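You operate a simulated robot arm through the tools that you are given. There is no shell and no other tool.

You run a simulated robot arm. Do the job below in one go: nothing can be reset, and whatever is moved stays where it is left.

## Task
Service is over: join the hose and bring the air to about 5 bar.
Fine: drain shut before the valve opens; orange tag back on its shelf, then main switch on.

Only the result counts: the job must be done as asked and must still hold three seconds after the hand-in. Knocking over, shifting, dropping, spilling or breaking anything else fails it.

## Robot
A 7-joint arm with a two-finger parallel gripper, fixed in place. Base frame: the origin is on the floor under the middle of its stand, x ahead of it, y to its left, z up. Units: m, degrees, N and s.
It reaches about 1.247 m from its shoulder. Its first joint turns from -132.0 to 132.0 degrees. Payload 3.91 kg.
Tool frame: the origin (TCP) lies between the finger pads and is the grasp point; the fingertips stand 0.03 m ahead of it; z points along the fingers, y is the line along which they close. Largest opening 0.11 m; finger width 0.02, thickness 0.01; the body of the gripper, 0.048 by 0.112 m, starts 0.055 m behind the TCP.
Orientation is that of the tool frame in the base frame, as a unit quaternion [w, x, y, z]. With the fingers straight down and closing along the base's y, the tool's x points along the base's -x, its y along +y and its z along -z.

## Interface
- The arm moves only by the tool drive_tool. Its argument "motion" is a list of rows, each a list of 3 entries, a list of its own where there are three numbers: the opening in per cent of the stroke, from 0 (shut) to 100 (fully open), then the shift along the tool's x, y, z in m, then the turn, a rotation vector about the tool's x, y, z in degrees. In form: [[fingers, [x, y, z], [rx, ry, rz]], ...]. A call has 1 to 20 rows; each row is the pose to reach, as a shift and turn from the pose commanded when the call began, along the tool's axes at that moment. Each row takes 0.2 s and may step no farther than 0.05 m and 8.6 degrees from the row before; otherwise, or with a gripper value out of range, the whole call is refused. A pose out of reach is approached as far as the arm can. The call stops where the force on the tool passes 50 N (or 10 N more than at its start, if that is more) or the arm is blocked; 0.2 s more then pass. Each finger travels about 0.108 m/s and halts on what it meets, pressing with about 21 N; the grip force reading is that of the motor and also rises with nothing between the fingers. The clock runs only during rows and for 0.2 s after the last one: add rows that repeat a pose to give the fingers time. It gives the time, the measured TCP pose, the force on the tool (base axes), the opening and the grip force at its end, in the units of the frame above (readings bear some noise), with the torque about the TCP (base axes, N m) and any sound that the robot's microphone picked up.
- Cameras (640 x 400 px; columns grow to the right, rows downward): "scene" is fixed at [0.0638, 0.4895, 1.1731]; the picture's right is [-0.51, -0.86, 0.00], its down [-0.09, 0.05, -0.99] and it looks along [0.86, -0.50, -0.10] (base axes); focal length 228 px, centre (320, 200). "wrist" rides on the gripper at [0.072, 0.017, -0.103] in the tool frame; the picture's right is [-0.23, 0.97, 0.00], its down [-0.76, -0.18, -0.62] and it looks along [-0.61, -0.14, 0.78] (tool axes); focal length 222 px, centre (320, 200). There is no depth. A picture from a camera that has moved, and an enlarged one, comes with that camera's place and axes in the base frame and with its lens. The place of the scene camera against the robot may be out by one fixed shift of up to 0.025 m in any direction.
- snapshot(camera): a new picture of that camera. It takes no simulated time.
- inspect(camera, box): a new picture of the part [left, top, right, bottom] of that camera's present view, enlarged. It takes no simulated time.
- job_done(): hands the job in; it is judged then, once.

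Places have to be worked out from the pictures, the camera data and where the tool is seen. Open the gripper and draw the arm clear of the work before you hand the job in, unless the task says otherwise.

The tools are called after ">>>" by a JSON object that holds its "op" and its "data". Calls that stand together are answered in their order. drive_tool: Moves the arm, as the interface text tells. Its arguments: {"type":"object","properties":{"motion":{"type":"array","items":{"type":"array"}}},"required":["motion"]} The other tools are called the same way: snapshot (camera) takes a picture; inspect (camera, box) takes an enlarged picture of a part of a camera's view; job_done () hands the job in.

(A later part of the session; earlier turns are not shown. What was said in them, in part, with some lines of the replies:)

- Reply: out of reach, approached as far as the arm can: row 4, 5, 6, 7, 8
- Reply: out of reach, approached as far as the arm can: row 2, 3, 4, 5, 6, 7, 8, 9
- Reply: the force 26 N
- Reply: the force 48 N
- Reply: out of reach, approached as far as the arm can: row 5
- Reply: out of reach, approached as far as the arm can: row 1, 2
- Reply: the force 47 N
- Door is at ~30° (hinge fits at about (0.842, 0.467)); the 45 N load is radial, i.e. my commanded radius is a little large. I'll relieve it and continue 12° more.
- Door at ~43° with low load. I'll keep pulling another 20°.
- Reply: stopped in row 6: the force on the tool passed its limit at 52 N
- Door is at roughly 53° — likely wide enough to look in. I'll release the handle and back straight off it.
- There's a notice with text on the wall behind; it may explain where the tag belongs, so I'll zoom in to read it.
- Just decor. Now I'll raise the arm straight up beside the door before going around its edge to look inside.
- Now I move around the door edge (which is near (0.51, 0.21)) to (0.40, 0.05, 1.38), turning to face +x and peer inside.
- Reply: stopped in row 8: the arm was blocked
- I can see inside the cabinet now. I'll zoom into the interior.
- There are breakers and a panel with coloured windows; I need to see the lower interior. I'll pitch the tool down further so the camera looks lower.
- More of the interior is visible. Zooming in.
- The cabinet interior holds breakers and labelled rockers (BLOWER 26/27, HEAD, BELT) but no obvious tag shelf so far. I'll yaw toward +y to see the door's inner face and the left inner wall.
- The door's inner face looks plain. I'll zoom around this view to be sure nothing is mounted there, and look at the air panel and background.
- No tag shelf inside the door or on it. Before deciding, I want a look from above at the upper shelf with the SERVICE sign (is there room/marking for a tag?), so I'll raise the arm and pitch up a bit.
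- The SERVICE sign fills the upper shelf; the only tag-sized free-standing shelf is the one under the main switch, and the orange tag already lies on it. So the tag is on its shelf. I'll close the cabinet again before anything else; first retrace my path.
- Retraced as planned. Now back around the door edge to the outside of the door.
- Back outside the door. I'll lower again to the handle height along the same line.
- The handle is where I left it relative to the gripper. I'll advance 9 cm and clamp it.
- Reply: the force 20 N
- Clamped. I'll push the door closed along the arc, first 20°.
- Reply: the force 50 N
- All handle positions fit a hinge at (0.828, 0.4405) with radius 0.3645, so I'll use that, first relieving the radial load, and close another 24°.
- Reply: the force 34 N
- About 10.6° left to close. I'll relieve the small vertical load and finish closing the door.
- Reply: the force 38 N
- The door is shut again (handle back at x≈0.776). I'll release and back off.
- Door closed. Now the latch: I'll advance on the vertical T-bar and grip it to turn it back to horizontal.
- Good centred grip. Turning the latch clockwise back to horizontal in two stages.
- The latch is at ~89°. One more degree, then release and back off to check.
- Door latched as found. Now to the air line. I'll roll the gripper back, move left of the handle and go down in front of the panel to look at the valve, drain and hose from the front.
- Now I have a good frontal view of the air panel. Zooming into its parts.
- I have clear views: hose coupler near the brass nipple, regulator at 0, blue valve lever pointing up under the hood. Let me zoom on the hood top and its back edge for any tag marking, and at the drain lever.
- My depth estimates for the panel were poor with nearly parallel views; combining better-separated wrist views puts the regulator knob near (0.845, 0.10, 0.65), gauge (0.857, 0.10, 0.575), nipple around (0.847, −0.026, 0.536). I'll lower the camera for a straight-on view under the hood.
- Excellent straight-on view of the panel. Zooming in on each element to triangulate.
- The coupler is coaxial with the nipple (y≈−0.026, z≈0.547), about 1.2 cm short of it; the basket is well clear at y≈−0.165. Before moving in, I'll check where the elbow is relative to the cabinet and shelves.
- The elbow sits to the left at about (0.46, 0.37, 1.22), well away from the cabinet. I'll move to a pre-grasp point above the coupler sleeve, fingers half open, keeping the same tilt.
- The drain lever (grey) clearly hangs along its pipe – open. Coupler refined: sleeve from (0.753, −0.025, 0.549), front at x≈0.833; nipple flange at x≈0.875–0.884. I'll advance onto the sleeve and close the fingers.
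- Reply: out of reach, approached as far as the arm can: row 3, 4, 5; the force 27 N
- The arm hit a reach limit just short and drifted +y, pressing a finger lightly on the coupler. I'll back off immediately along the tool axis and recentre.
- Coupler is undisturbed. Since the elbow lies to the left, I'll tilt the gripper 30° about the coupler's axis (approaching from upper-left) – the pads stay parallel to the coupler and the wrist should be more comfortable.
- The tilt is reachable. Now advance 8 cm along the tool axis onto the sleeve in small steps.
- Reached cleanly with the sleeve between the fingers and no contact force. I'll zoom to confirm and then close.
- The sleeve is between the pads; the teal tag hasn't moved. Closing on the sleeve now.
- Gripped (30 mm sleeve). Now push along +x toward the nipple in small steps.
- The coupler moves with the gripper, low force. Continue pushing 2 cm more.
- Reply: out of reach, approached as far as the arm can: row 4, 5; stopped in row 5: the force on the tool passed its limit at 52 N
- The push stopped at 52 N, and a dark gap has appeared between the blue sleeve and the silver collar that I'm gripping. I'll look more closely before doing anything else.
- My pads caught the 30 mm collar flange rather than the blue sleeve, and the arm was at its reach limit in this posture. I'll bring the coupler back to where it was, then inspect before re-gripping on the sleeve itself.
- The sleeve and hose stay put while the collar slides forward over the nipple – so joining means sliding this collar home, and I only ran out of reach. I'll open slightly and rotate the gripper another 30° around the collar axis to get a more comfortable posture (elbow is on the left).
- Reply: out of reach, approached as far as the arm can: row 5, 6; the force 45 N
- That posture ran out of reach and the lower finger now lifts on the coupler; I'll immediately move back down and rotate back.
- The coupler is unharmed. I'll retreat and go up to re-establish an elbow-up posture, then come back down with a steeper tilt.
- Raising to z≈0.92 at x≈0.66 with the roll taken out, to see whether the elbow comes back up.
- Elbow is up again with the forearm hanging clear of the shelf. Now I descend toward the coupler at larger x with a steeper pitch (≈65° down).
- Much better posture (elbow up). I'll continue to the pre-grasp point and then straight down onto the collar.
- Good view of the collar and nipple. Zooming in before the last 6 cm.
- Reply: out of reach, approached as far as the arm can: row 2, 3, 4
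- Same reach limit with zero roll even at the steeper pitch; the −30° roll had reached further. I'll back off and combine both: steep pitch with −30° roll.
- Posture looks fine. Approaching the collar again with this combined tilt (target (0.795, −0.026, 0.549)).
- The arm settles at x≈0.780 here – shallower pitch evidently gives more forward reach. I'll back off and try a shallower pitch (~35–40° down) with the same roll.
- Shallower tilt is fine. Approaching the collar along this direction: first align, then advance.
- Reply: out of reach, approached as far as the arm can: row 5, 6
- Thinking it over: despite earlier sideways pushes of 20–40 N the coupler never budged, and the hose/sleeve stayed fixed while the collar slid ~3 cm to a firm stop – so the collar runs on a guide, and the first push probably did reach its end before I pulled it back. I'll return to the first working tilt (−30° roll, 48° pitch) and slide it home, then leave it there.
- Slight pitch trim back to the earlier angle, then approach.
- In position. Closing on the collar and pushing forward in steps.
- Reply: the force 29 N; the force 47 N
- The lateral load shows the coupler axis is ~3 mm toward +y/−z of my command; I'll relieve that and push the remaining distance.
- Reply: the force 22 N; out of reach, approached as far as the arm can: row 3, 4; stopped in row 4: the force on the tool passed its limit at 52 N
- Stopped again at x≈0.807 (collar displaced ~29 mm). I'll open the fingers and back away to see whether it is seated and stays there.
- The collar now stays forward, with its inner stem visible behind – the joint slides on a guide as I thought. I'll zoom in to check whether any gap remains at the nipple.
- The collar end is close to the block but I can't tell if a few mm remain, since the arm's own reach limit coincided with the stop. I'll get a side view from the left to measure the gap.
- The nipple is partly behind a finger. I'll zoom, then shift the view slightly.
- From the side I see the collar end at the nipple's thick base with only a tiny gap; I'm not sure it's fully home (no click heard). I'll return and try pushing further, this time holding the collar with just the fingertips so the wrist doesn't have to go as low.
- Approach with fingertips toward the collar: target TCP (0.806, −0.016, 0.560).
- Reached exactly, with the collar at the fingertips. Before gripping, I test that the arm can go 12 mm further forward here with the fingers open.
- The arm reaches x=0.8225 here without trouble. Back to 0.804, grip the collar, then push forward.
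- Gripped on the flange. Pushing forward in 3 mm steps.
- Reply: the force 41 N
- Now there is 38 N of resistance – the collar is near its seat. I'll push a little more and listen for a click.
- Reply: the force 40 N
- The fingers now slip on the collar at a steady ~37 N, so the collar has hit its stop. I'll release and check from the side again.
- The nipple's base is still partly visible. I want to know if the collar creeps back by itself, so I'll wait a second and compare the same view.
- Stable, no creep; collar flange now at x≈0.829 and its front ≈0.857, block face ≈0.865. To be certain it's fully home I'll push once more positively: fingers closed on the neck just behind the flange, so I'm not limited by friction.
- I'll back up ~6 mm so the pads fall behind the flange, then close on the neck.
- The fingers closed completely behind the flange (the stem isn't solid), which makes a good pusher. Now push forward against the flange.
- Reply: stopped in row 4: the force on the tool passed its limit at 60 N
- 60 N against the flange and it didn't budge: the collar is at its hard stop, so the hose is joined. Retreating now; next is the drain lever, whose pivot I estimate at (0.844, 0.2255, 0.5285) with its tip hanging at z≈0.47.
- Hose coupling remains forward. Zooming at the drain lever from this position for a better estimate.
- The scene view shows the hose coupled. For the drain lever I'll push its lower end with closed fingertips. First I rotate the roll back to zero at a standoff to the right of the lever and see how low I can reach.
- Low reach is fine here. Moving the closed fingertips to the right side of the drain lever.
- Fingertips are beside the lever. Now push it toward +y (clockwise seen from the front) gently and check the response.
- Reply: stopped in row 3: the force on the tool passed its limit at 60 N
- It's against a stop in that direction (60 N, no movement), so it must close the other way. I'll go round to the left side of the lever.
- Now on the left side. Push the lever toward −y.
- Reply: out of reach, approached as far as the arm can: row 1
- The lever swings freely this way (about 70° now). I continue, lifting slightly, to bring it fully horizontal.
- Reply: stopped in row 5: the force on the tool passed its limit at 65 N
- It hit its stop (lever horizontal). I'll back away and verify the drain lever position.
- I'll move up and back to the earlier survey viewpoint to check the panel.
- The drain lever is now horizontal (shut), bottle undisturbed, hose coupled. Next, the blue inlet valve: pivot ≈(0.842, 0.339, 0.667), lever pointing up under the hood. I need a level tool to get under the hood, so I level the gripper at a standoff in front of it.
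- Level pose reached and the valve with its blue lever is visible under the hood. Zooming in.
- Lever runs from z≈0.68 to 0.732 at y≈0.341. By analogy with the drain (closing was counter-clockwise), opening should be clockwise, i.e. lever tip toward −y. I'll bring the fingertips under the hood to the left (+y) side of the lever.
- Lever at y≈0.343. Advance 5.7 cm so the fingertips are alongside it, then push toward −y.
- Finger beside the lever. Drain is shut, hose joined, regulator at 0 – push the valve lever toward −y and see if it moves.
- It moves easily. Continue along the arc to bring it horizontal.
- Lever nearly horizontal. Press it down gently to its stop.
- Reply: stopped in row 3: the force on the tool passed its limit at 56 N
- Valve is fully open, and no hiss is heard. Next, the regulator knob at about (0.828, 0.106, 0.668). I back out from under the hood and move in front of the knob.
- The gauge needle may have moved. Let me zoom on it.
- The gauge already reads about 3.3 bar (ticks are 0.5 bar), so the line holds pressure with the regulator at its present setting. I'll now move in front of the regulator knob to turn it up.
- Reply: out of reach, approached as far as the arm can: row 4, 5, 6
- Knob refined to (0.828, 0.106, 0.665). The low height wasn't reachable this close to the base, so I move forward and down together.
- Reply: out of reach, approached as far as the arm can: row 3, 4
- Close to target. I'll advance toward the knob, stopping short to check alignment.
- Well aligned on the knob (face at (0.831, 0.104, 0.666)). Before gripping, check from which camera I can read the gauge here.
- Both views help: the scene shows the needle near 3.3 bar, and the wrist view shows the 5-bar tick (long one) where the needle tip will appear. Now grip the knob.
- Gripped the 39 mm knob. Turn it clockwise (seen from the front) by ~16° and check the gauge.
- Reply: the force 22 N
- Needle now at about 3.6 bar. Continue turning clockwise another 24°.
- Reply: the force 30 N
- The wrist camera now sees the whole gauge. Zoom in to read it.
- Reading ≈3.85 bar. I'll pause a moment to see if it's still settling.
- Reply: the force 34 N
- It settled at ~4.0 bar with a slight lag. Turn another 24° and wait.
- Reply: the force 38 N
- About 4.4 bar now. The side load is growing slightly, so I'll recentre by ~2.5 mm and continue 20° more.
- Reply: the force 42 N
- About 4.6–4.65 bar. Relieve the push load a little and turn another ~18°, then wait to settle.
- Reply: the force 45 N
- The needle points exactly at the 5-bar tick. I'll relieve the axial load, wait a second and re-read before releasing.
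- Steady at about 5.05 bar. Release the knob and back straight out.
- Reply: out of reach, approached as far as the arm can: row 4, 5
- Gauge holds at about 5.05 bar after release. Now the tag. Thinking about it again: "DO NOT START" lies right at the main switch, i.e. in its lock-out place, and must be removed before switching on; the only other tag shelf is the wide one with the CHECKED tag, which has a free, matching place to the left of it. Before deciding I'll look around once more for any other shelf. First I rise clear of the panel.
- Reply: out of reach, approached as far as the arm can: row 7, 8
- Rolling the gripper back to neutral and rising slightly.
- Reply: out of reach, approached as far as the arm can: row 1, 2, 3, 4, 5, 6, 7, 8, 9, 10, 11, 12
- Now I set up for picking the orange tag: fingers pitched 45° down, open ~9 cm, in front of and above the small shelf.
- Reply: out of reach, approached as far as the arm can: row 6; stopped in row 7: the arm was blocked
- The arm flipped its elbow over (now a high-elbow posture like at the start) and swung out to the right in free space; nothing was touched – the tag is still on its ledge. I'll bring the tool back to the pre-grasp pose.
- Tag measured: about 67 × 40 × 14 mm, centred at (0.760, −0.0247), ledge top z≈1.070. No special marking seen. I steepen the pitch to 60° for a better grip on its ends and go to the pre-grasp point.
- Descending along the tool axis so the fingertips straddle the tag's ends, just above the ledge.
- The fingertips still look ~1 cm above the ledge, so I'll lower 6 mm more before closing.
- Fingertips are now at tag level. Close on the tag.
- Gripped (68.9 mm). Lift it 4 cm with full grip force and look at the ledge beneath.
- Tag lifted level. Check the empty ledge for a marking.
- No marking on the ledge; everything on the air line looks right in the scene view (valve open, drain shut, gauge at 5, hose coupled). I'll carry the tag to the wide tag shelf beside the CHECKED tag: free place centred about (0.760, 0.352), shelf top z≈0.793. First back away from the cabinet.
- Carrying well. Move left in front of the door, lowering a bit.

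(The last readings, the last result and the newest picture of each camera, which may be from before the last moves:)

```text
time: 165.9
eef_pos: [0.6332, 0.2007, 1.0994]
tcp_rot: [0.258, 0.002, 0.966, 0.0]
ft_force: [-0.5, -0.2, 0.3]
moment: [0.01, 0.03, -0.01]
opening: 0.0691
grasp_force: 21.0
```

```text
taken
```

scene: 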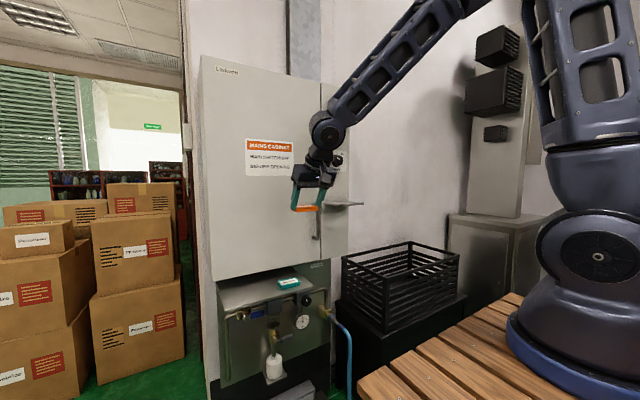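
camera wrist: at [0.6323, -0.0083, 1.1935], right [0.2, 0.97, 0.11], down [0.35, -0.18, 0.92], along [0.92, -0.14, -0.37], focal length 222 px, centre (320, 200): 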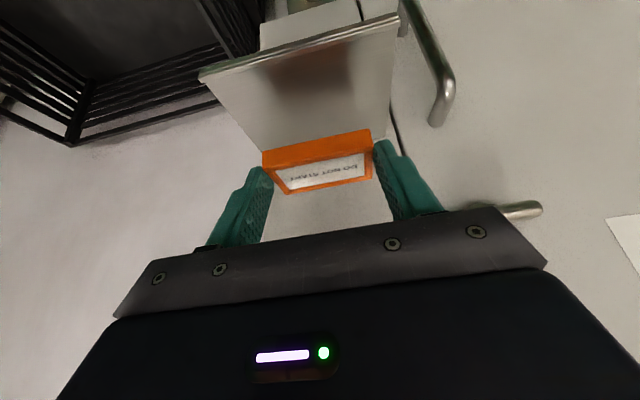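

Continue left and down toward the wide shelf, staying in front of it.

>>> {"op": "drive_tool", "data": {"motion": [[0, [0.0118, 0.0302, 0.0232], [0, 0, 0]], [0, [0.0236, 0.0604, 0.0464], [0, 0, 0]], [0, [0.0353, 0.0906, 0.0697], [0, 0, 0]], [0, [0.0471, 0.1208, 0.0929], [0, 0, 0]], [0, [0.0589, 0.151, 0.1161], [0, 0, 0]], [0, [0.0589, 0.151, 0.1161], [0, 0, 0]]]}}

>>> {"op": "snapshot", "data": {"camera": "scene"}}

>>> {"op": "snapshot", "data": {"camera": "wrist"}}

```text
time: 167.3
eef_pos: [0.6422, 0.3517, 0.97]
tcp_rot: [0.259, 0.002, 0.966, -0.001]
ft_force: [0.6, -0.5, -0.4]
moment: [-0.02, 0.02, -0.01]
opening: 0.069
grasp_force: 20.8
```

```text
taken
```

scene: 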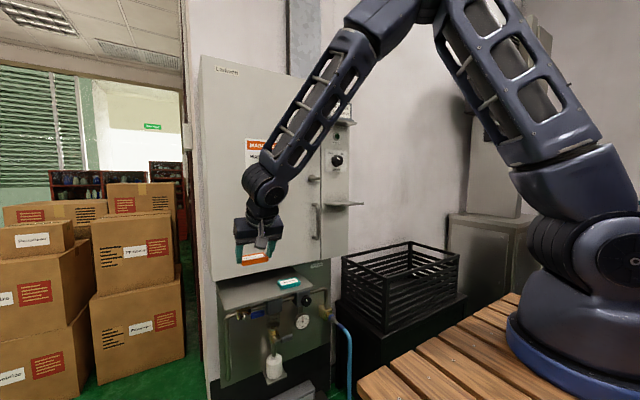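

```text
taken
camera wrist: at [0.5257, 0.3693, 1.0232], right [0.2, 0.97, 0.11], down [0.35, -0.18, 0.92], along [0.92, -0.15, -0.37], focal length 222 px, centre (320, 200)
```

wrist: 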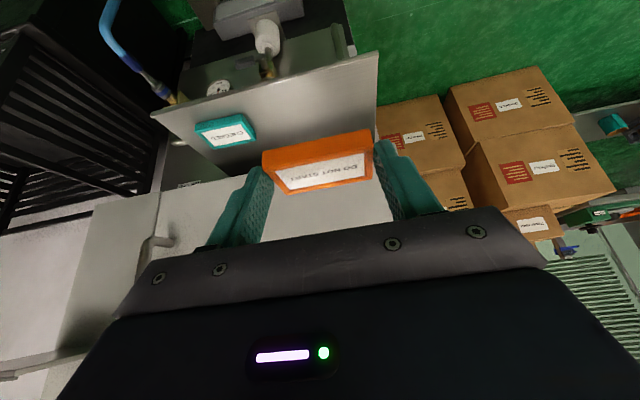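

The free part of the wide shelf is clearly visible (shelf y from 0.14 to 0.427, CHECKED tag at 0.21). Moving the tag above its place.

>>> {"op": "drive_tool", "data": {"motion": [[0, [-0.0108, 0, 0.0337], [0, 0, 0]], [0, [-0.0217, 0, 0.0674], [0, 0, 0]], [0, [-0.0325, 0, 0.101], [0, 0, 0]], [0, [-0.0433, 0, 0.1347], [0, 0, 0]], [0, [-0.0433, 0, 0.1347], [0, 0, 0]]]}}

>>> {"op": "snapshot", "data": {"camera": "wrist"}}

>>> {"op": "inspect", "data": {"camera": "scene", "box": [205, 230, 345, 320]}}

```text
time: 168.5
eef_pos: [0.7458, 0.3505, 0.8753]
tcp_rot: [0.259, 0.001, 0.966, -0.001]
ft_force: [-0.4, -0.5, 0.1]
moment: [-0.01, 0.03, 0.01]
opening: 0.0695
grasp_force: 21.1
```

```text
taken
camera wrist: at [0.6305, 0.3685, 0.9285], right [0.2, 0.97, 0.11], down [0.35, -0.18, 0.92], along [0.92, -0.14, -0.37], focal length 222 px, centre (320, 200)
```

wrist: 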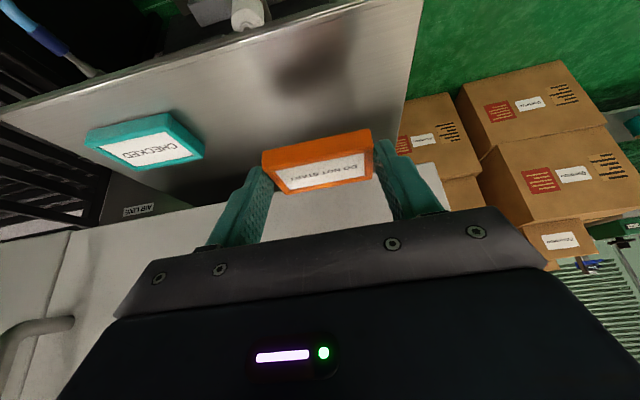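

```text
4.44 times, centred on (275, 275) of scene
camera zoom: at [0.0638, 0.4895, 1.1731], right [-0.51, -0.86, 0.0], down [-0.09, 0.05, -0.99], along [0.86, -0.5, -0.1], focal length 1014 px, centre (520, -133)
```

zoom: 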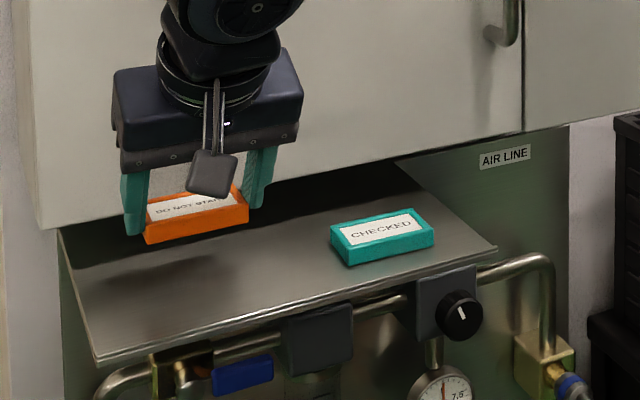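

Positioned over the free spot. Lower 4.5 cm, then finish slowly.

>>> {"op": "drive_tool", "data": {"motion": [[0, [0.0075, 0, 0.013], [0, 0, 0]], [0, [0.015, 0, 0.026], [0, 0, 0]], [0, [0.0225, 0, 0.039], [0, 0, 0]], [0, [0.0225, 0, 0.039], [0, 0, 0]]]}}

>>> {"op": "inspect", "data": {"camera": "wrist", "box": [60, 60, 440, 240]}}

>>> {"op": "inspect", "data": {"camera": "scene", "box": [205, 250, 315, 330]}}

```text
time: 169.5
eef_pos: [0.7462, 0.3508, 0.8293]
tcp_rot: [0.258, 0.002, 0.966, -0.001]
ft_force: [-0.3, -0.4, -1.5]
moment: [-0.02, 0.0, 0.02]
opening: 0.069
grasp_force: 21.1
```

```text
1.68 times, centred on (250, 150) of wrist
camera zoom: at [0.6305, 0.3685, 0.8832], right [0.2, 0.97, 0.11], down [0.35, -0.18, 0.92], along [0.92, -0.14, -0.37], focal length 374 px, centre (438, 284)
```

zoom: 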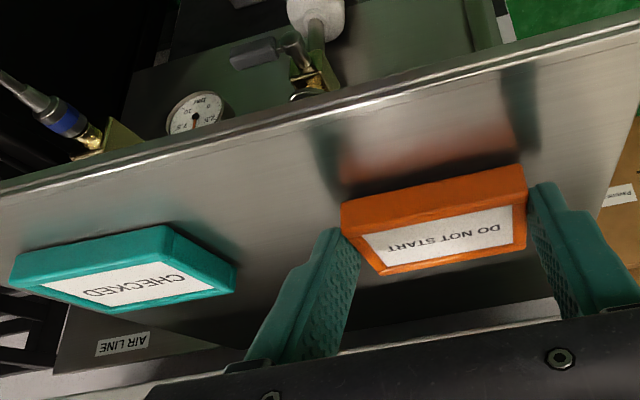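

```text
5.00 times, centred on (260, 290) of scene
camera zoom: at [0.0638, 0.4895, 1.1731], right [-0.51, -0.86, 0.0], down [-0.09, 0.05, -0.99], along [0.86, -0.5, -0.1], focal length 1141 px, centre (620, -250)
```

zoom: 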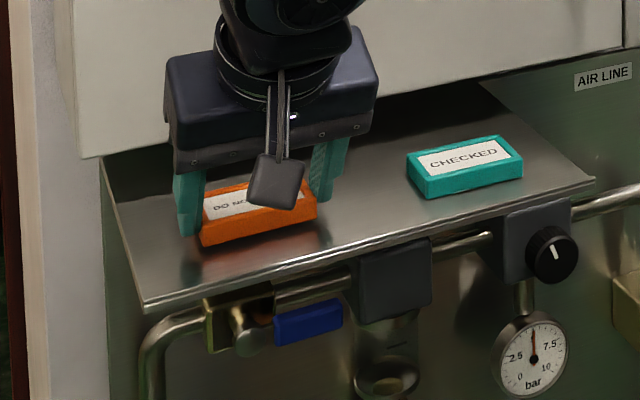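

A few mm remain. Lower in 2 mm steps until contact.

>>> {"op": "drive_tool", "data": {"motion": [[0, [0.001, 0, 0.0017], [0, 0, 0]], [0, [0.002, 0, 0.0035], [0, 0, 0]], [0, [0.002, 0, 0.0035], [0, 0, 0]]]}}

>>> {"op": "drive_tool", "data": {"motion": [[0, [0.001, 0, 0.0017], [0, 0, 0]], [0, [0.001, 0, 0.0017], [0, 0, 0]]]}}

>>> {"op": "inspect", "data": {"camera": "scene", "box": [225, 270, 295, 320]}}

```text
time: 170.3
eef_pos: [0.7448, 0.35, 0.8275]
tcp_rot: [0.259, 0.002, 0.966, 0.0]
ft_force: [-0.3, -0.9, 14.1]
moment: [-0.2, -0.17, -0.05]
opening: 0.0691
grasp_force: 20.8
```

```text
time: 170.9
eef_pos: [0.7464, 0.3507, 0.8244]
tcp_rot: [0.26, 0.002, 0.966, -0.001]
ft_force: [3.4, -1.4, 20.2]
moment: [-0.06, -0.37, -0.04]
opening: 0.0692
grasp_force: 21.3
```

```text
8.00 times, centred on (260, 295) of scene
camera zoom: at [0.0638, 0.4895, 1.1731], right [-0.51, -0.86, 0.0], down [-0.09, 0.05, -0.99], along [0.86, -0.5, -0.1], focal length 1825 px, centre (800, -560)
```

zoom: 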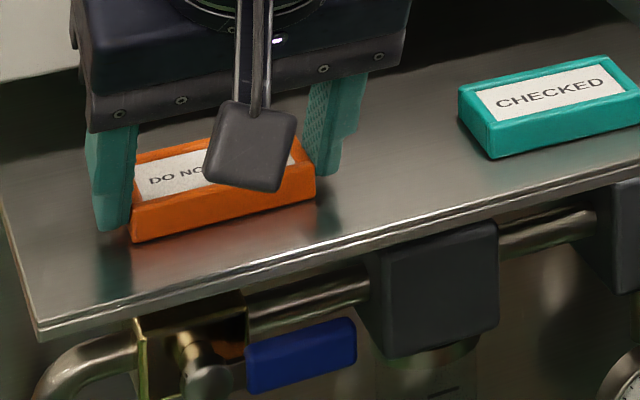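

The tag is resting on the shelf (20 N contact). Relieve slightly, open the fingers and rise.

>>> {"op": "drive_tool", "data": {"motion": [[0, [-0.0008, 0, -0.0014], [0, 0, 0]], [68, [-0.0008, 0, -0.0014], [0, 0, 0]], [80, [-0.0008, 0, -0.0014], [0, 0, 0]], [82, [-0.0008, 0, -0.0014], [0, 0, 0]], [82, [-0.01, 0, -0.0187], [0, 0, 0]], [82, [-0.0208, 0, -0.036], [0, 0, 0]], [82, [-0.0208, 0, -0.066], [0, 0, 0]], [82, [-0.0208, 0, -0.1], [0, 0, 0]]]}}

>>> {"op": "snapshot", "data": {"camera": "wrist"}}

>>> {"op": "inspect", "data": {"camera": "scene", "box": [205, 260, 345, 340]}}

```text
time: 172.7
eef_pos: [0.7126, 0.3501, 0.9196]
tcp_rot: [0.258, 0.002, 0.966, 0.0]
ft_force: [-0.6, 0.4, 0.6]
moment: [0.0, 0.01, 0.0]
opening: 0.09
grasp_force: 0.0
```

```text
taken
camera wrist: at [0.5984, 0.3681, 0.9736], right [0.2, 0.97, 0.11], down [0.35, -0.18, 0.92], along [0.92, -0.15, -0.37], focal length 222 px, centre (320, 200)
```

wrist: 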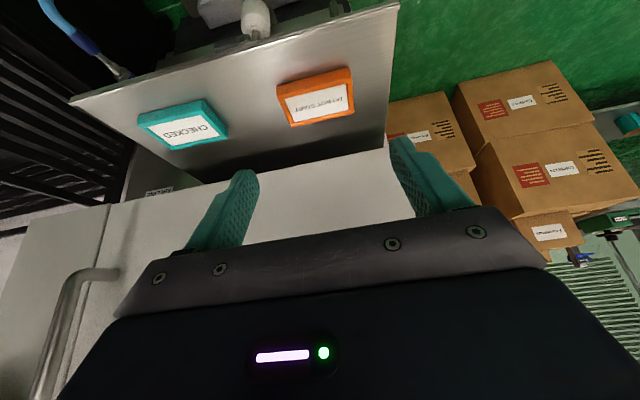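

```text
4.57 times, centred on (275, 300) of scene
camera zoom: at [0.0638, 0.4895, 1.1731], right [-0.51, -0.86, 0.0], down [-0.09, 0.05, -0.99], along [0.86, -0.5, -0.1], focal length 1043 px, centre (526, -257)
```

zoom: 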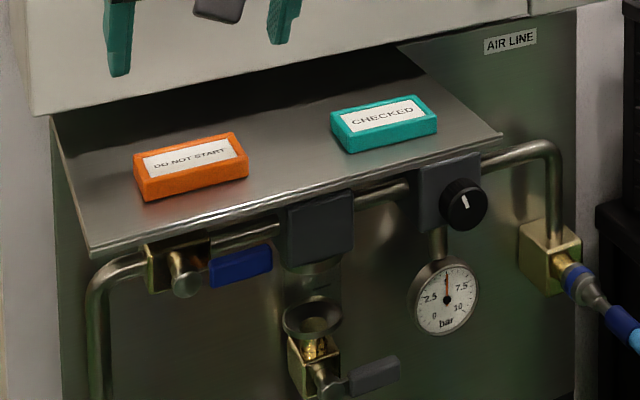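

Both tags now sit side by side on the shelf, undisturbed otherwise. Now the main switch. I back away and head for the MAIN knob at about (0.79, −0.013, 1.235).

>>> {"op": "drive_tool", "data": {"motion": [[82, [0, 0, -0.04], [0, 0, 0]], [70, [0, -0.02, -0.08], [0, 0, 0]], [60, [0, -0.045, -0.12], [0, 0, 0]], [60, [0, -0.075, -0.155], [0, 0, 0]], [60, [-0.002, -0.11, -0.1836], [0, 0, 0]], [60, [-0.002, -0.11, -0.1836], [0, 0, 0]]]}}

>>> {"op": "snapshot", "data": {"camera": "scene"}}

```text
time: 174.1
eef_pos: [0.6225, 0.2419, 1.0791]
tcp_rot: [0.258, 0.002, 0.966, -0.001]
ft_force: [0.1, 0.2, -0.5]
moment: [-0.01, 0.03, 0.0]
opening: 0.0659
grasp_force: 0.1
```

```text
taken
```

scene: 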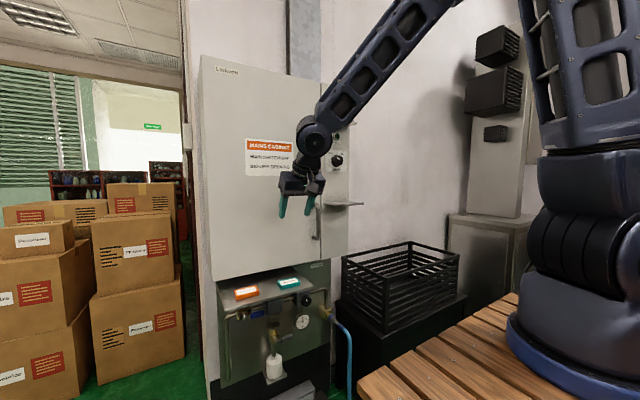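

Moving to the front of the MAIN knob while levelling the tool.

>>> {"op": "drive_tool", "data": {"motion": [[60, [-0.013, -0.0319, -0.015], [0, -7.5, 0]], [60, [-0.026, -0.0638, -0.03], [0, -15, 0]], [60, [-0.039, -0.0956, -0.045], [0, -22.5, 0]], [60, [-0.052, -0.1275, -0.06], [0, -30, 0]], [60, [-0.065, -0.1594, -0.0751], [0, -37.5, 0]], [60, [-0.078, -0.1913, -0.0901], [0, -45, 0]], [60, [-0.091, -0.2231, -0.1051], [0, -52.5, 0]], [60, [-0.104, -0.255, -0.1201], [0, -60, 0]], [60, [-0.104, -0.255, -0.1201], [0, -60, 0]]]}}

>>> {"op": "snapshot", "data": {"camera": "wrist"}}

>>> {"op": "snapshot", "data": {"camera": "scene"}}

```text
time: 176.1
eef_pos: [0.6681, -0.0095, 1.2483]
tcp_rot: [0.707, 0.001, 0.707, -0.001]
ft_force: [-0.2, -0.2, 0.5]
moment: [-0.03, -0.01, 0.04]
opening: 0.0658
grasp_force: 0.1
out of reach, approached as far as the arm can: row 7, 8, 9
```

```text
taken
camera wrist: at [0.5643, 0.0077, 1.1757], right [0.0, 0.97, 0.23], down [-0.62, -0.18, 0.76], along [0.78, -0.14, 0.61], focal length 222 px, centre (320, 200)
```

wrist: 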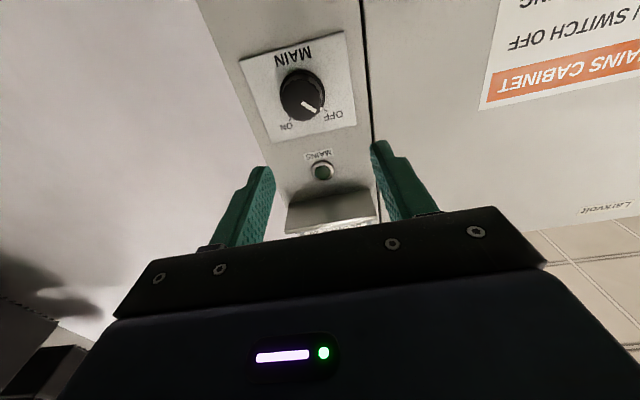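

```text
taken
```

scene: 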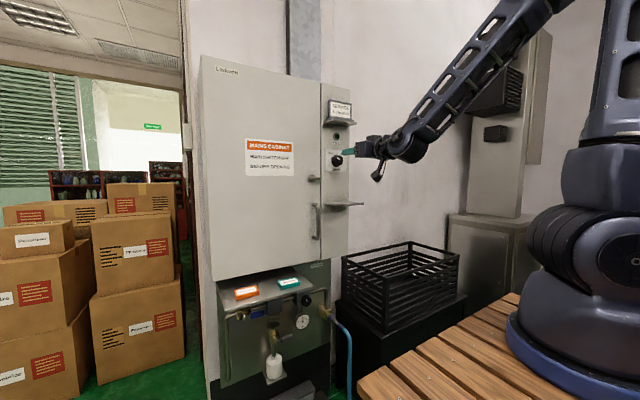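

Zooming in on the MAIN switch to locate it precisely.

>>> {"op": "inspect", "data": {"camera": "wrist", "box": [230, 20, 370, 150]}}

```text
3.08 times, centred on (300, 85) of wrist
camera zoom: at [0.5643, 0.0077, 1.1757], right [0.0, 0.97, 0.23], down [-0.62, -0.18, 0.76], along [0.78, -0.14, 0.61], focal length 684 px, centre (382, 554)
```

zoom: 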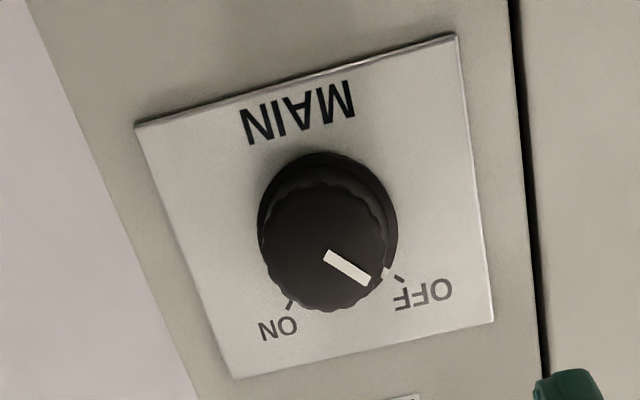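

Knob at about (0.795, −0.022, 1.229), diameter ≈40 mm, pointing to OFF. Approach with open fingers.

>>> {"op": "drive_tool", "data": {"motion": [[60, [0.0065, -0.004, 0.029], [0, 0, 0]], [60, [0.013, -0.008, 0.058], [0, 0, 0]], [60, [0.0193, -0.0125, 0.087], [0, 0, 0]], [60, [0.0193, -0.0125, 0.117], [0, 0, 0]], [60, [0.0193, -0.0125, 0.117], [0, 0, 0]]]}}

>>> {"op": "snapshot", "data": {"camera": "wrist"}}

>>> {"op": "inspect", "data": {"camera": "scene", "box": [300, 90, 400, 220]}}

```text
time: 177.5
eef_pos: [0.7776, -0.2023, 1.227]
tcp_rot: [0.699, 0.099, 0.701, -0.101]
ft_force: [0.7, 1.0, -0.6]
moment: [-0.03, -0.06, -0.08]
opening: 0.066
grasp_force: 0.1
stopped in row 5: the arm was blocked; the commanded pose is now the measured one
```

```text
taken
camera wrist: at [0.6821, -0.1574, 1.1544], right [0.27, 0.94, 0.23], down [-0.65, 0.0, 0.76], along [0.71, -0.35, 0.61], focal length 222 px, centre (320, 200)
```

wrist: 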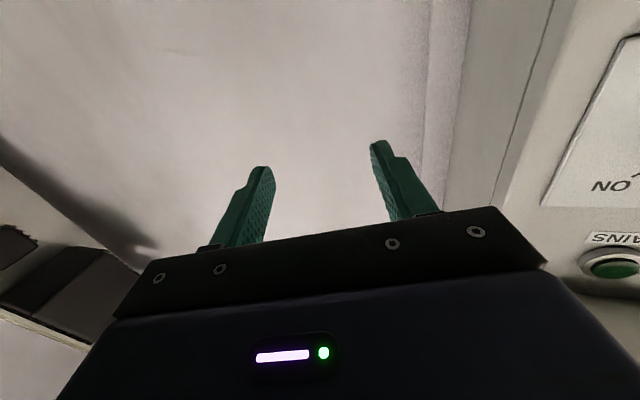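

```text
3.08 times, centred on (350, 155) of scene
camera zoom: at [0.0638, 0.4895, 1.1731], right [-0.51, -0.86, 0.0], down [-0.09, 0.05, -0.99], along [0.86, -0.5, -0.1], focal length 702 px, centre (228, 338)
```

zoom: 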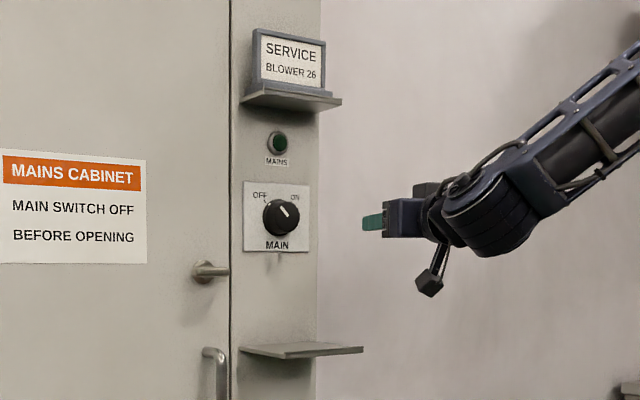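

The arm flipped its configuration again and swung out to the right (luckily before reaching the knob – sign, knob and panel are untouched). I'll retreat and come back in front of the knob from this configuration, checking for stability well short of it.

>>> {"op": "drive_tool", "data": {"motion": [[60, [0, -0.0126, -0.0432], [0, 0, 0]], [60, [0, -0.0252, -0.0864], [0, 0, 0]], [60, [0, 0.018, -0.099], [-4, 0, 0]], [60, [0, 0.0612, -0.1116], [-8, 0, 0]], [60, [0, 0.1044, -0.1242], [-12, 0, 0]], [60, [0, 0.1476, -0.1368], [-16, 0, 0]], [60, [0, 0.1476, -0.1368], [-16, 0, 0]]]}}

>>> {"op": "snapshot", "data": {"camera": "scene"}}

>>> {"op": "snapshot", "data": {"camera": "wrist"}}

```text
time: 179.1
eef_pos: [0.6848, -0.0219, 1.2273]
tcp_rot: [0.707, 0.001, 0.708, -0.002]
ft_force: [-0.6, 0.3, 1.0]
moment: [0.03, -0.02, 0.03]
opening: 0.066
grasp_force: 0.1
```

```text
taken
```

scene: 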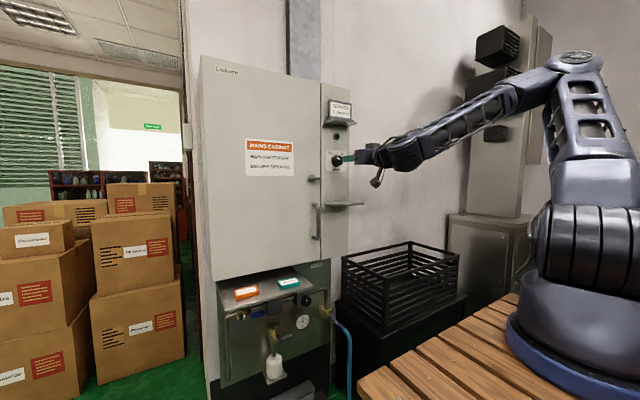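

```text
taken
camera wrist: at [0.5812, -0.0049, 1.1551], right [0.0, 0.97, 0.23], down [-0.62, -0.18, 0.76], along [0.78, -0.14, 0.61], focal length 222 px, centre (320, 200)
```

wrist: 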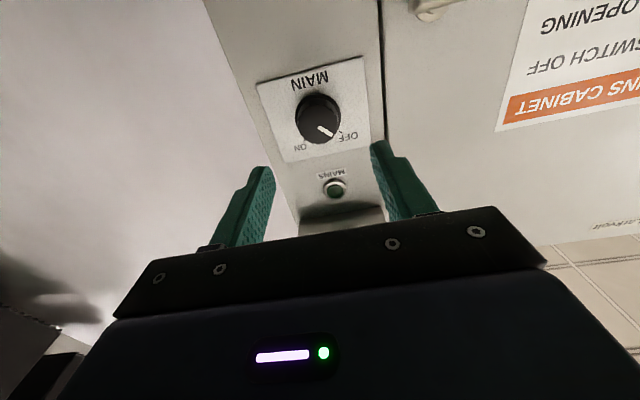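

Stable now in front of the knob with a different elbow posture and no reach warning. Advance in small increments, checking for drift.

>>> {"op": "drive_tool", "data": {"motion": [[60, [0, 0, 0.015], [0, 0, 0]], [60, [0, 0, 0.03], [0, 0, 0]], [60, [0, 0, 0.045], [0, 0, 0]]]}}

>>> {"op": "drive_tool", "data": {"motion": [[60, [0, 0, 0.01], [0, 0, 0]], [60, [0, 0, 0.02], [0, 0, 0]]]}}

>>> {"op": "inspect", "data": {"camera": "wrist", "box": [200, 60, 440, 230]}}

```text
time: 179.9
eef_pos: [0.7297, -0.0216, 1.2262]
tcp_rot: [0.706, 0.0, 0.708, 0.0]
ft_force: [0.4, 0.8, 0.0]
moment: [0.04, 0.0, 0.01]
opening: 0.0658
grasp_force: 0.0
```

```text
time: 180.5
eef_pos: [0.7503, -0.0228, 1.2264]
tcp_rot: [0.707, 0.0, 0.707, 0.0]
ft_force: [0.3, 0.5, -0.2]
moment: [0.0, 0.02, 0.01]
opening: 0.066
grasp_force: 0.0
```

```text
2.35 times, centred on (320, 145) of wrist
camera zoom: at [0.6466, -0.0046, 1.1548], right [0.0, 0.97, 0.23], down [-0.62, -0.18, 0.76], along [0.78, -0.14, 0.61], focal length 523 px, centre (320, 329)
```

zoom: 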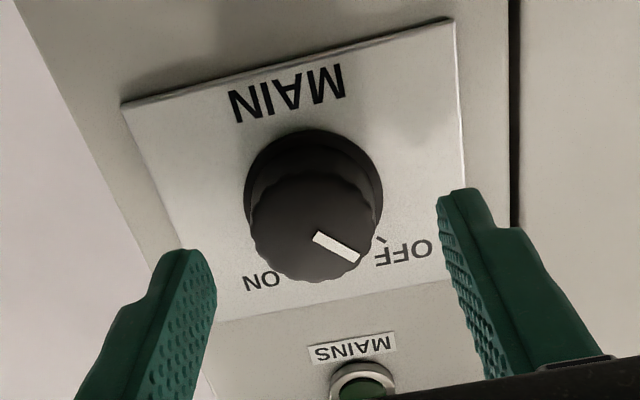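

Still stable. Final approach to the knob (TCP x≈0.785) and grip.

>>> {"op": "drive_tool", "data": {"motion": [[60, [-0.001, 0, 0.012], [0, 0, 0]], [60, [-0.003, 0, 0.024], [0, 0, 0]], [60, [-0.003, 0, 0.034], [0, 0, 0]], [60, [-0.003, 0, 0.034], [0, 0, 0]]]}}

>>> {"op": "inspect", "data": {"camera": "wrist", "box": [200, 60, 440, 230]}}

```text
time: 181.5
eef_pos: [0.7859, -0.0211, 1.2296]
tcp_rot: [0.707, 0.0, 0.707, -0.001]
ft_force: [-0.4, -1.0, -0.2]
moment: [0.0, 0.02, -0.02]
opening: 0.0662
grasp_force: 0.0
```

```text
2.35 times, centred on (320, 145) of wrist
camera zoom: at [0.6811, -0.0048, 1.1578], right [0.0, 0.97, 0.23], down [-0.62, -0.18, 0.76], along [0.78, -0.14, 0.61], focal length 523 px, centre (320, 329)
```

zoom: 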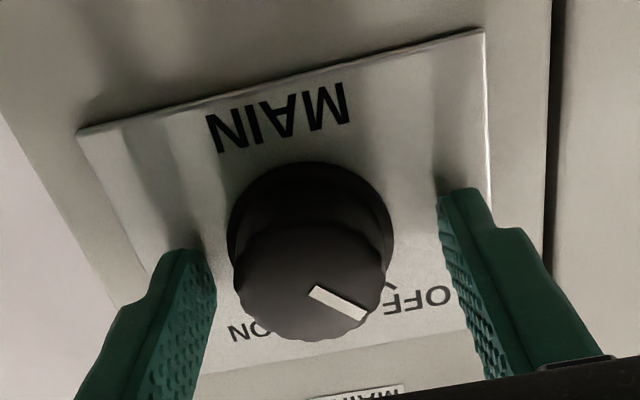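

Close on the knob.

>>> {"op": "drive_tool", "data": {"motion": [[35, [0, -0.001, 0], [0, 0, 0]], [0, [0, -0.001, 0], [0, 0, 0]], [0, [0, -0.001, 0], [0, 0, 0]]]}}

>>> {"op": "drive_tool", "data": {"motion": [[0, [0, 0, 0], [0, 0, 5]], [0, [0, 0, 0], [0, 0, 10]], [0, [0, 0, 0], [0, 0, 15]], [0, [0, 0, 0], [0, 0, 20]]]}}

>>> {"op": "inspect", "data": {"camera": "wrist", "box": [200, 60, 440, 230]}}

```text
time: 182.3
eef_pos: [0.7849, -0.025, 1.2299]
tcp_rot: [0.707, 0.002, 0.708, -0.001]
ft_force: [-3.7, -21.6, -3.4]
moment: [-0.02, 0.11, -0.21]
opening: 0.0415
grasp_force: 45.2
```

```text
time: 183.3
eef_pos: [0.785, -0.0248, 1.2299]
tcp_rot: [0.696, 0.124, 0.697, 0.122]
ft_force: [-9.3, -34.4, -9.8]
moment: [0.0, 0.12, -0.1]
opening: 0.0413
grasp_force: 44.7
```

```text
2.35 times, centred on (320, 145) of wrist
camera zoom: at [0.6811, 0.0165, 1.168], right [0.0, 0.84, 0.55], down [-0.62, -0.43, 0.65], along [0.78, -0.34, 0.52], focal length 523 px, centre (320, 329)
```

zoom: 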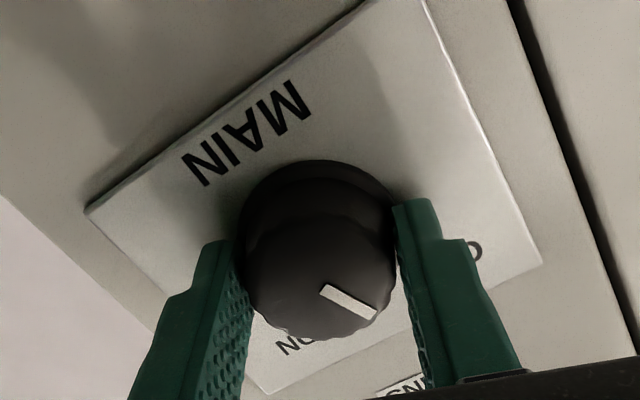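

The knob turns with the gripper. I recentre ~3 mm toward −y and continue clockwise toward ON.

>>> {"op": "drive_tool", "data": {"motion": [[0, [-0.001, -0.0028, 0], [0, 0, 0]], [0, [-0.001, -0.0028, 0], [0, 0, 6]], [0, [-0.001, -0.0028, 0], [0, 0, 12]], [0, [-0.001, -0.0028, 0], [0, 0, 18]], [0, [-0.001, -0.0028, 0], [0, 0, 24]], [0, [-0.001, -0.0028, 0], [0, 0, 30]]]}}

>>> {"op": "inspect", "data": {"camera": "wrist", "box": [200, 60, 440, 230]}}

```text
time: 184.7
eef_pos: [0.785, -0.0242, 1.2293]
tcp_rot: [0.641, 0.298, 0.641, 0.3]
ft_force: [4.3, 16.2, -4.8]
moment: [0.01, 0.37, 0.61]
opening: 0.0412
grasp_force: 45.0
```

```text
2.35 times, centred on (320, 145) of wrist
camera zoom: at [0.681, 0.0417, 1.1966], right [0.0, 0.45, 0.89], down [-0.62, -0.7, 0.35], along [0.78, -0.56, 0.28], focal length 523 px, centre (320, 329)
```

zoom: 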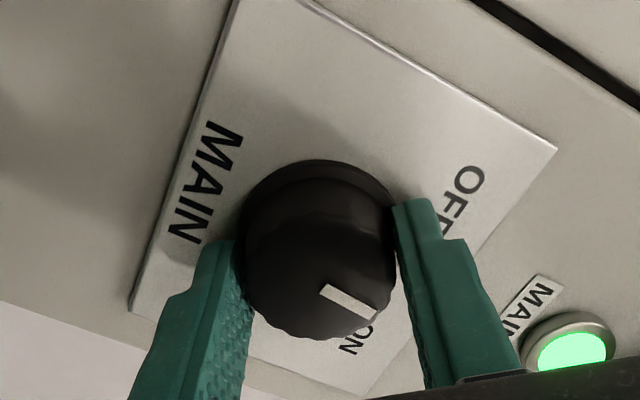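

The MAINS lamp has lit green. Continue a bit further so the pointer sits on the ON mark, watching torque for the end stop.

>>> {"op": "drive_tool", "data": {"motion": [[0, [0, 0.001, 0], [0, 0, 6]], [0, [0, 0.001, 0], [0, 0, 12]], [0, [0, 0.001, 0], [0, 0, 18]]]}}

>>> {"op": "inspect", "data": {"camera": "wrist", "box": [200, 60, 440, 230]}}

>>> {"op": "inspect", "data": {"camera": "scene", "box": [318, 90, 378, 200]}}

```text
time: 185.5
eef_pos: [0.7851, -0.0253, 1.2305]
tcp_rot: [0.586, 0.396, 0.586, 0.395]
ft_force: [-12.0, 10.0, -17.0]
moment: [0.03, 0.1, 1.05]
opening: 0.0415
grasp_force: 44.3
```

```text
2.35 times, centred on (320, 145) of wrist
camera zoom: at [0.681, 0.049, 1.2189], right [0.0, 0.15, 0.99], down [-0.62, -0.77, 0.12], along [0.78, -0.62, 0.09], focal length 523 px, centre (320, 329)
```

zoom: 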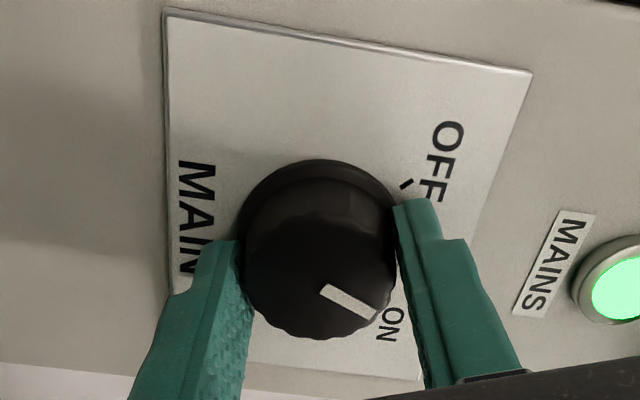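

```text
3.64 times, centred on (348, 145) of scene
camera zoom: at [0.0638, 0.4895, 1.1731], right [-0.51, -0.86, 0.0], down [-0.09, 0.05, -0.99], along [0.86, -0.5, -0.1], focal length 830 px, centre (218, 400)
```

zoom: 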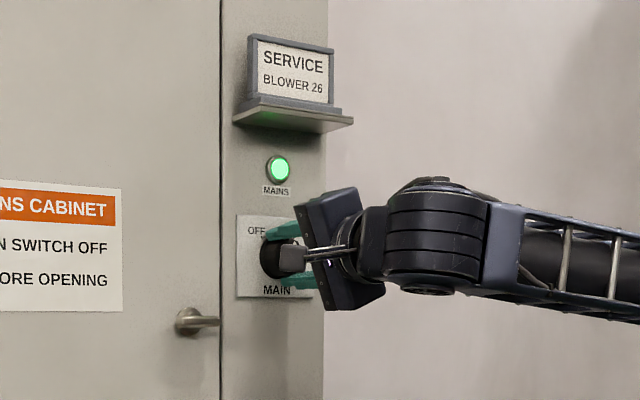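

Pointer is within ~10° of ON. A final small turn, checking for the stop.

>>> {"op": "drive_tool", "data": {"motion": [[0, [0, 0, 0], [0, 0, 4]], [0, [0, 0, 0], [0, 0, 8]], [0, [0, 0, 0], [0, 0, 12]]]}}

>>> {"op": "inspect", "data": {"camera": "wrist", "box": [200, 60, 440, 230]}}

```text
time: 186.3
eef_pos: [0.7847, -0.0245, 1.2292]
tcp_rot: [0.541, 0.455, 0.543, 0.454]
ft_force: [-19.5, 11.0, -26.6]
moment: [0.01, 0.12, 0.34]
opening: 0.0416
grasp_force: 45.4
```

```text
2.35 times, centred on (320, 145) of wrist
camera zoom: at [0.6811, 0.0497, 1.2344], right [0.0, -0.05, 1.0], down [-0.62, -0.78, -0.04], along [0.78, -0.62, -0.04], focal length 523 px, centre (320, 329)
```

zoom: 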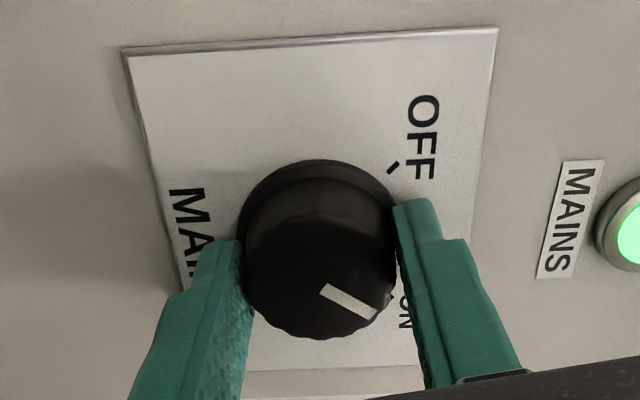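

Pointer is on the ON mark and the lamp is lit. Two more degrees, then release and back straight out carefully.

>>> {"op": "drive_tool", "data": {"motion": [[0, [0, -0.001, 0], [0, 0, 2.5]], [0, [0, -0.001, 0], [0, 0, 2.5]], [40, [0, -0.001, 0], [0, 0, 2.5]], [60, [0, -0.001, 0], [0, 0, 2.5]], [60, [0, -0.001, -0.015], [0, 0, 2.5]], [60, [0, -0.001, -0.03], [0, 0, 2.5]], [60, [0, -0.001, -0.05], [0, 0, 2.5]]]}}

>>> {"op": "snapshot", "data": {"camera": "wrist"}}

>>> {"op": "inspect", "data": {"camera": "scene", "box": [318, 90, 378, 200]}}

```text
time: 187.9
eef_pos: [0.7338, -0.0266, 1.2307]
tcp_rot: [0.532, 0.467, 0.532, 0.465]
ft_force: [0.2, 0.1, -0.1]
moment: [0.01, 0.01, 0.03]
opening: 0.0663
grasp_force: 0.0
```

```text
taken
camera wrist: at [0.631, 0.0487, 1.2376], right [0.0, -0.1, 1.0], down [-0.62, -0.78, -0.08], along [0.78, -0.62, -0.06], focal length 222 px, centre (320, 200)
```

wrist: 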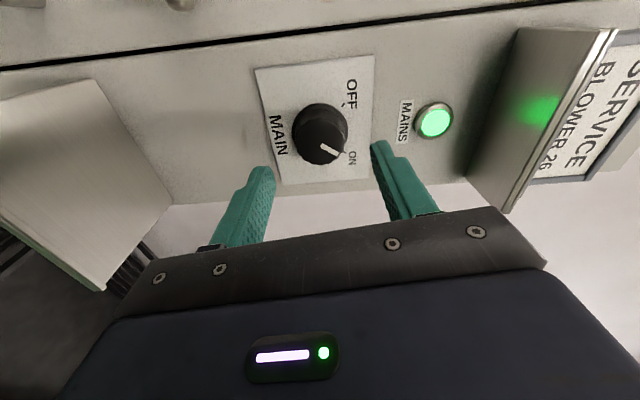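

```text
3.64 times, centred on (348, 145) of scene
camera zoom: at [0.0638, 0.4895, 1.1731], right [-0.51, -0.86, 0.0], down [-0.09, 0.05, -0.99], along [0.86, -0.5, -0.1], focal length 830 px, centre (218, 400)
```

zoom: 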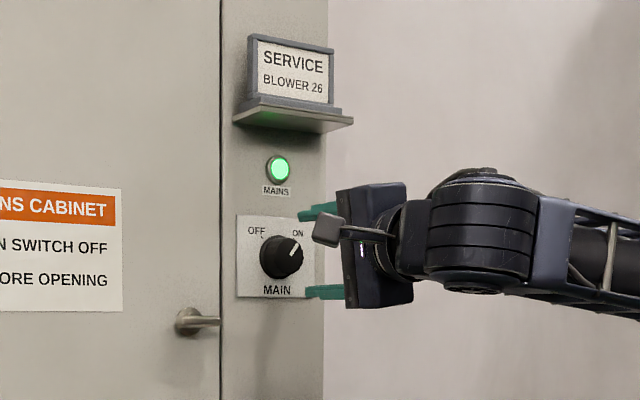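

Main switch is ON with the lamp lit. I retreat further and check the whole scene.

>>> {"op": "drive_tool", "data": {"motion": [[70, [0, 0, -0.03], [0, 0, 0]], [80, [0, 0, -0.06], [0, 0, 0]], [100, [0, 0, -0.09], [0, 0, 0]], [100, [0, 0, -0.09], [0, 0, 0]]]}}

>>> {"op": "snapshot", "data": {"camera": "scene"}}

>>> {"op": "inspect", "data": {"camera": "scene", "box": [205, 260, 375, 380]}}

>>> {"op": "inspect", "data": {"camera": "scene", "box": [285, 305, 325, 340]}}

```text
time: 188.9
eef_pos: [0.6693, -0.0211, 1.2465]
tcp_rot: [0.532, 0.466, 0.532, 0.466]
ft_force: [-0.2, -0.6, -0.1]
moment: [0.01, 0.0, -0.01]
opening: 0.1101
grasp_force: 0.2
out of reach, approached as far as the arm can: row 2, 3, 4
```

```text
taken
```

scene: 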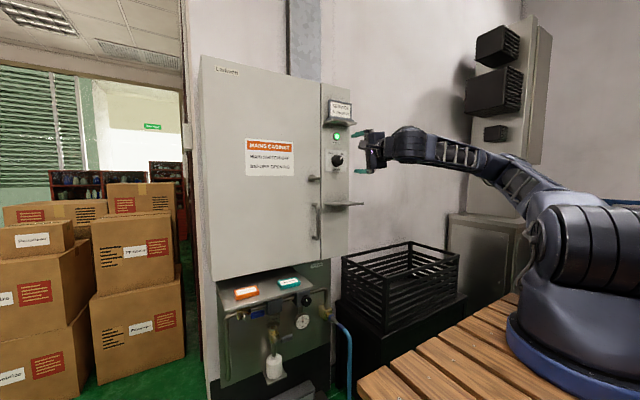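

```text
3.33 times, centred on (290, 320) of scene
camera zoom: at [0.0638, 0.4895, 1.1731], right [-0.51, -0.86, 0.0], down [-0.09, 0.05, -0.99], along [0.86, -0.5, -0.1], focal length 760 px, centre (420, -200)
```

zoom: 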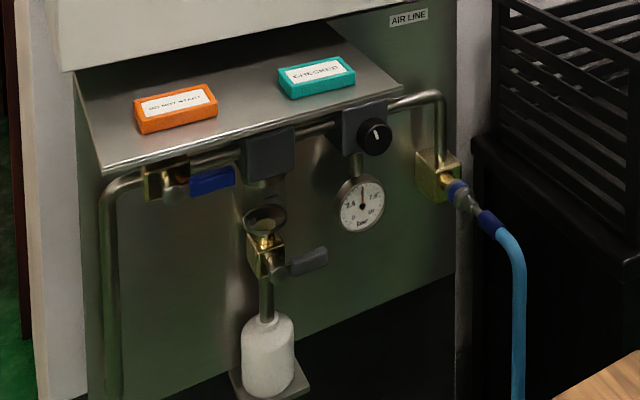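

```text
11.43 times, centred on (305, 322) of scene
camera zoom: at [0.0638, 0.4895, 1.1731], right [-0.51, -0.86, 0.0], down [-0.09, 0.05, -0.99], along [0.86, -0.5, -0.1], focal length 2607 px, centre (491, -1200)
```

zoom: 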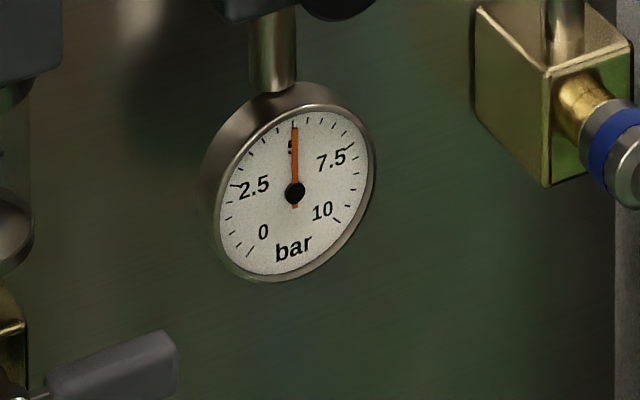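

Everything reads right: gauge at 5 bar, valve open, drain shut, hose coupled, both tags on the shelf, main switch on, door latched. I'll move the arm a bit further clear to the right before handing in.

>>> {"op": "drive_tool", "data": {"motion": [[100, [-0.031, 0.008, 0], [0, 0, 0]], [100, [-0.063, 0.017, 0], [0, 0, 0]], [100, [-0.094, 0.025, -0.005], [0, 0, 0]], [100, [-0.1255, 0.034, -0.01], [0, 0, 0]], [100, [-0.1255, 0.034, -0.01], [0, 0, 0]]]}}

>>> {"op": "snapshot", "data": {"camera": "scene"}}

>>> {"op": "inspect", "data": {"camera": "scene", "box": [285, 305, 345, 340]}}

>>> {"op": "inspect", "data": {"camera": "scene", "box": [300, 90, 380, 250]}}

```text
time: 190.1
eef_pos: [0.6614, -0.1405, 1.2974]
tcp_rot: [0.532, 0.467, 0.531, 0.466]
ft_force: [0.0, -0.8, -0.2]
moment: [-0.05, 0.01, -0.03]
opening: 0.11
grasp_force: 0.0
```

```text
taken
```

scene: 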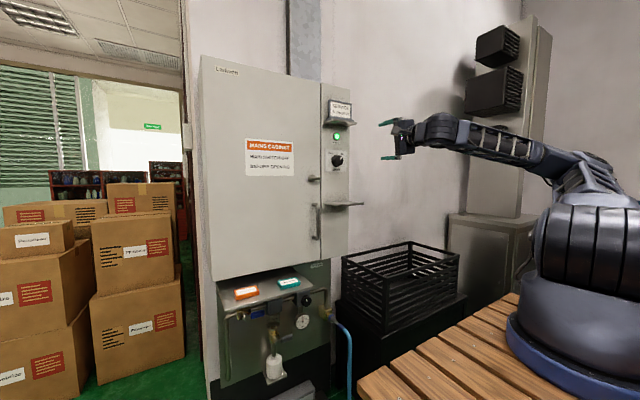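

```text
10.67 times, centred on (315, 322) of scene
camera zoom: at [0.0638, 0.4895, 1.1731], right [-0.51, -0.86, 0.0], down [-0.09, 0.05, -0.99], along [0.86, -0.5, -0.1], focal length 2434 px, centre (373, -1107)
```

zoom: 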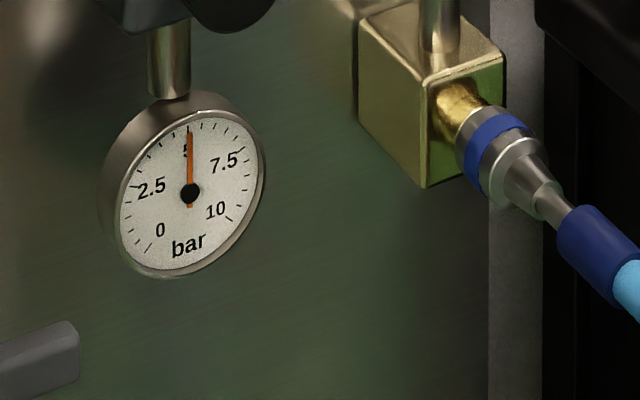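

```text
2.50 times, centred on (340, 170) of scene
camera zoom: at [0.0638, 0.4895, 1.1731], right [-0.51, -0.86, 0.0], down [-0.09, 0.05, -0.99], along [0.86, -0.5, -0.1], focal length 570 px, centre (270, 275)
```

zoom: 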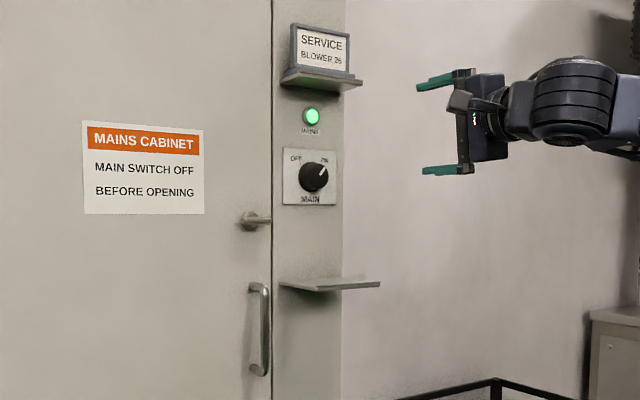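

Final check: gauge steady at 5 bar, coupler on the nipple, drain shut, valve open, orange tag on the tag shelf, main switch ON with lamp lit, door latched, arm clear and gripper open. Handing in.

>>> {"op": "job_done", "data": {}}

```text
The job is handed in.
```

I've handed the job in. Everything you asked for is done, but one part is a judgement call: which shelf the orange tag belongs on.

| Item | State at hand-in |
|---|---|
| Hose | Joined. The collar is pushed fully onto the nipple and did not move further when pushed with 60 N. I heard no click. |
| Drain | Shut, and it was shut before the valve was opened. |
| Valve | Open. |
| Air | Gauge reads about 5 bar and held steady. I heard no leak. |
| Orange tag | On the wide shelf above the air line, beside the CHECKED tag. |
| Main switch | On, switched after the tag was moved. The MAINS lamp is green. |
| Arm | Clear of the work, gripper open. |

- **Orange tag:** nothing in the scene marks its shelf. It was lying on the small ledge under the main switch, and your note said "back", so I took that ledge as its lock-out place. The wide shelf was the only other one with room. If the ledge was its proper home, the tag is now in the wrong place.
- **Cabinet opened:** while looking for the tag's shelf I opened the mains cabinet, with the main switch still off, and found none inside. I then closed the door and latched it again.
- **Arm swings:** the arm swung about 0.2 m to the right twice without being told to, near the main switch. It touched nothing.
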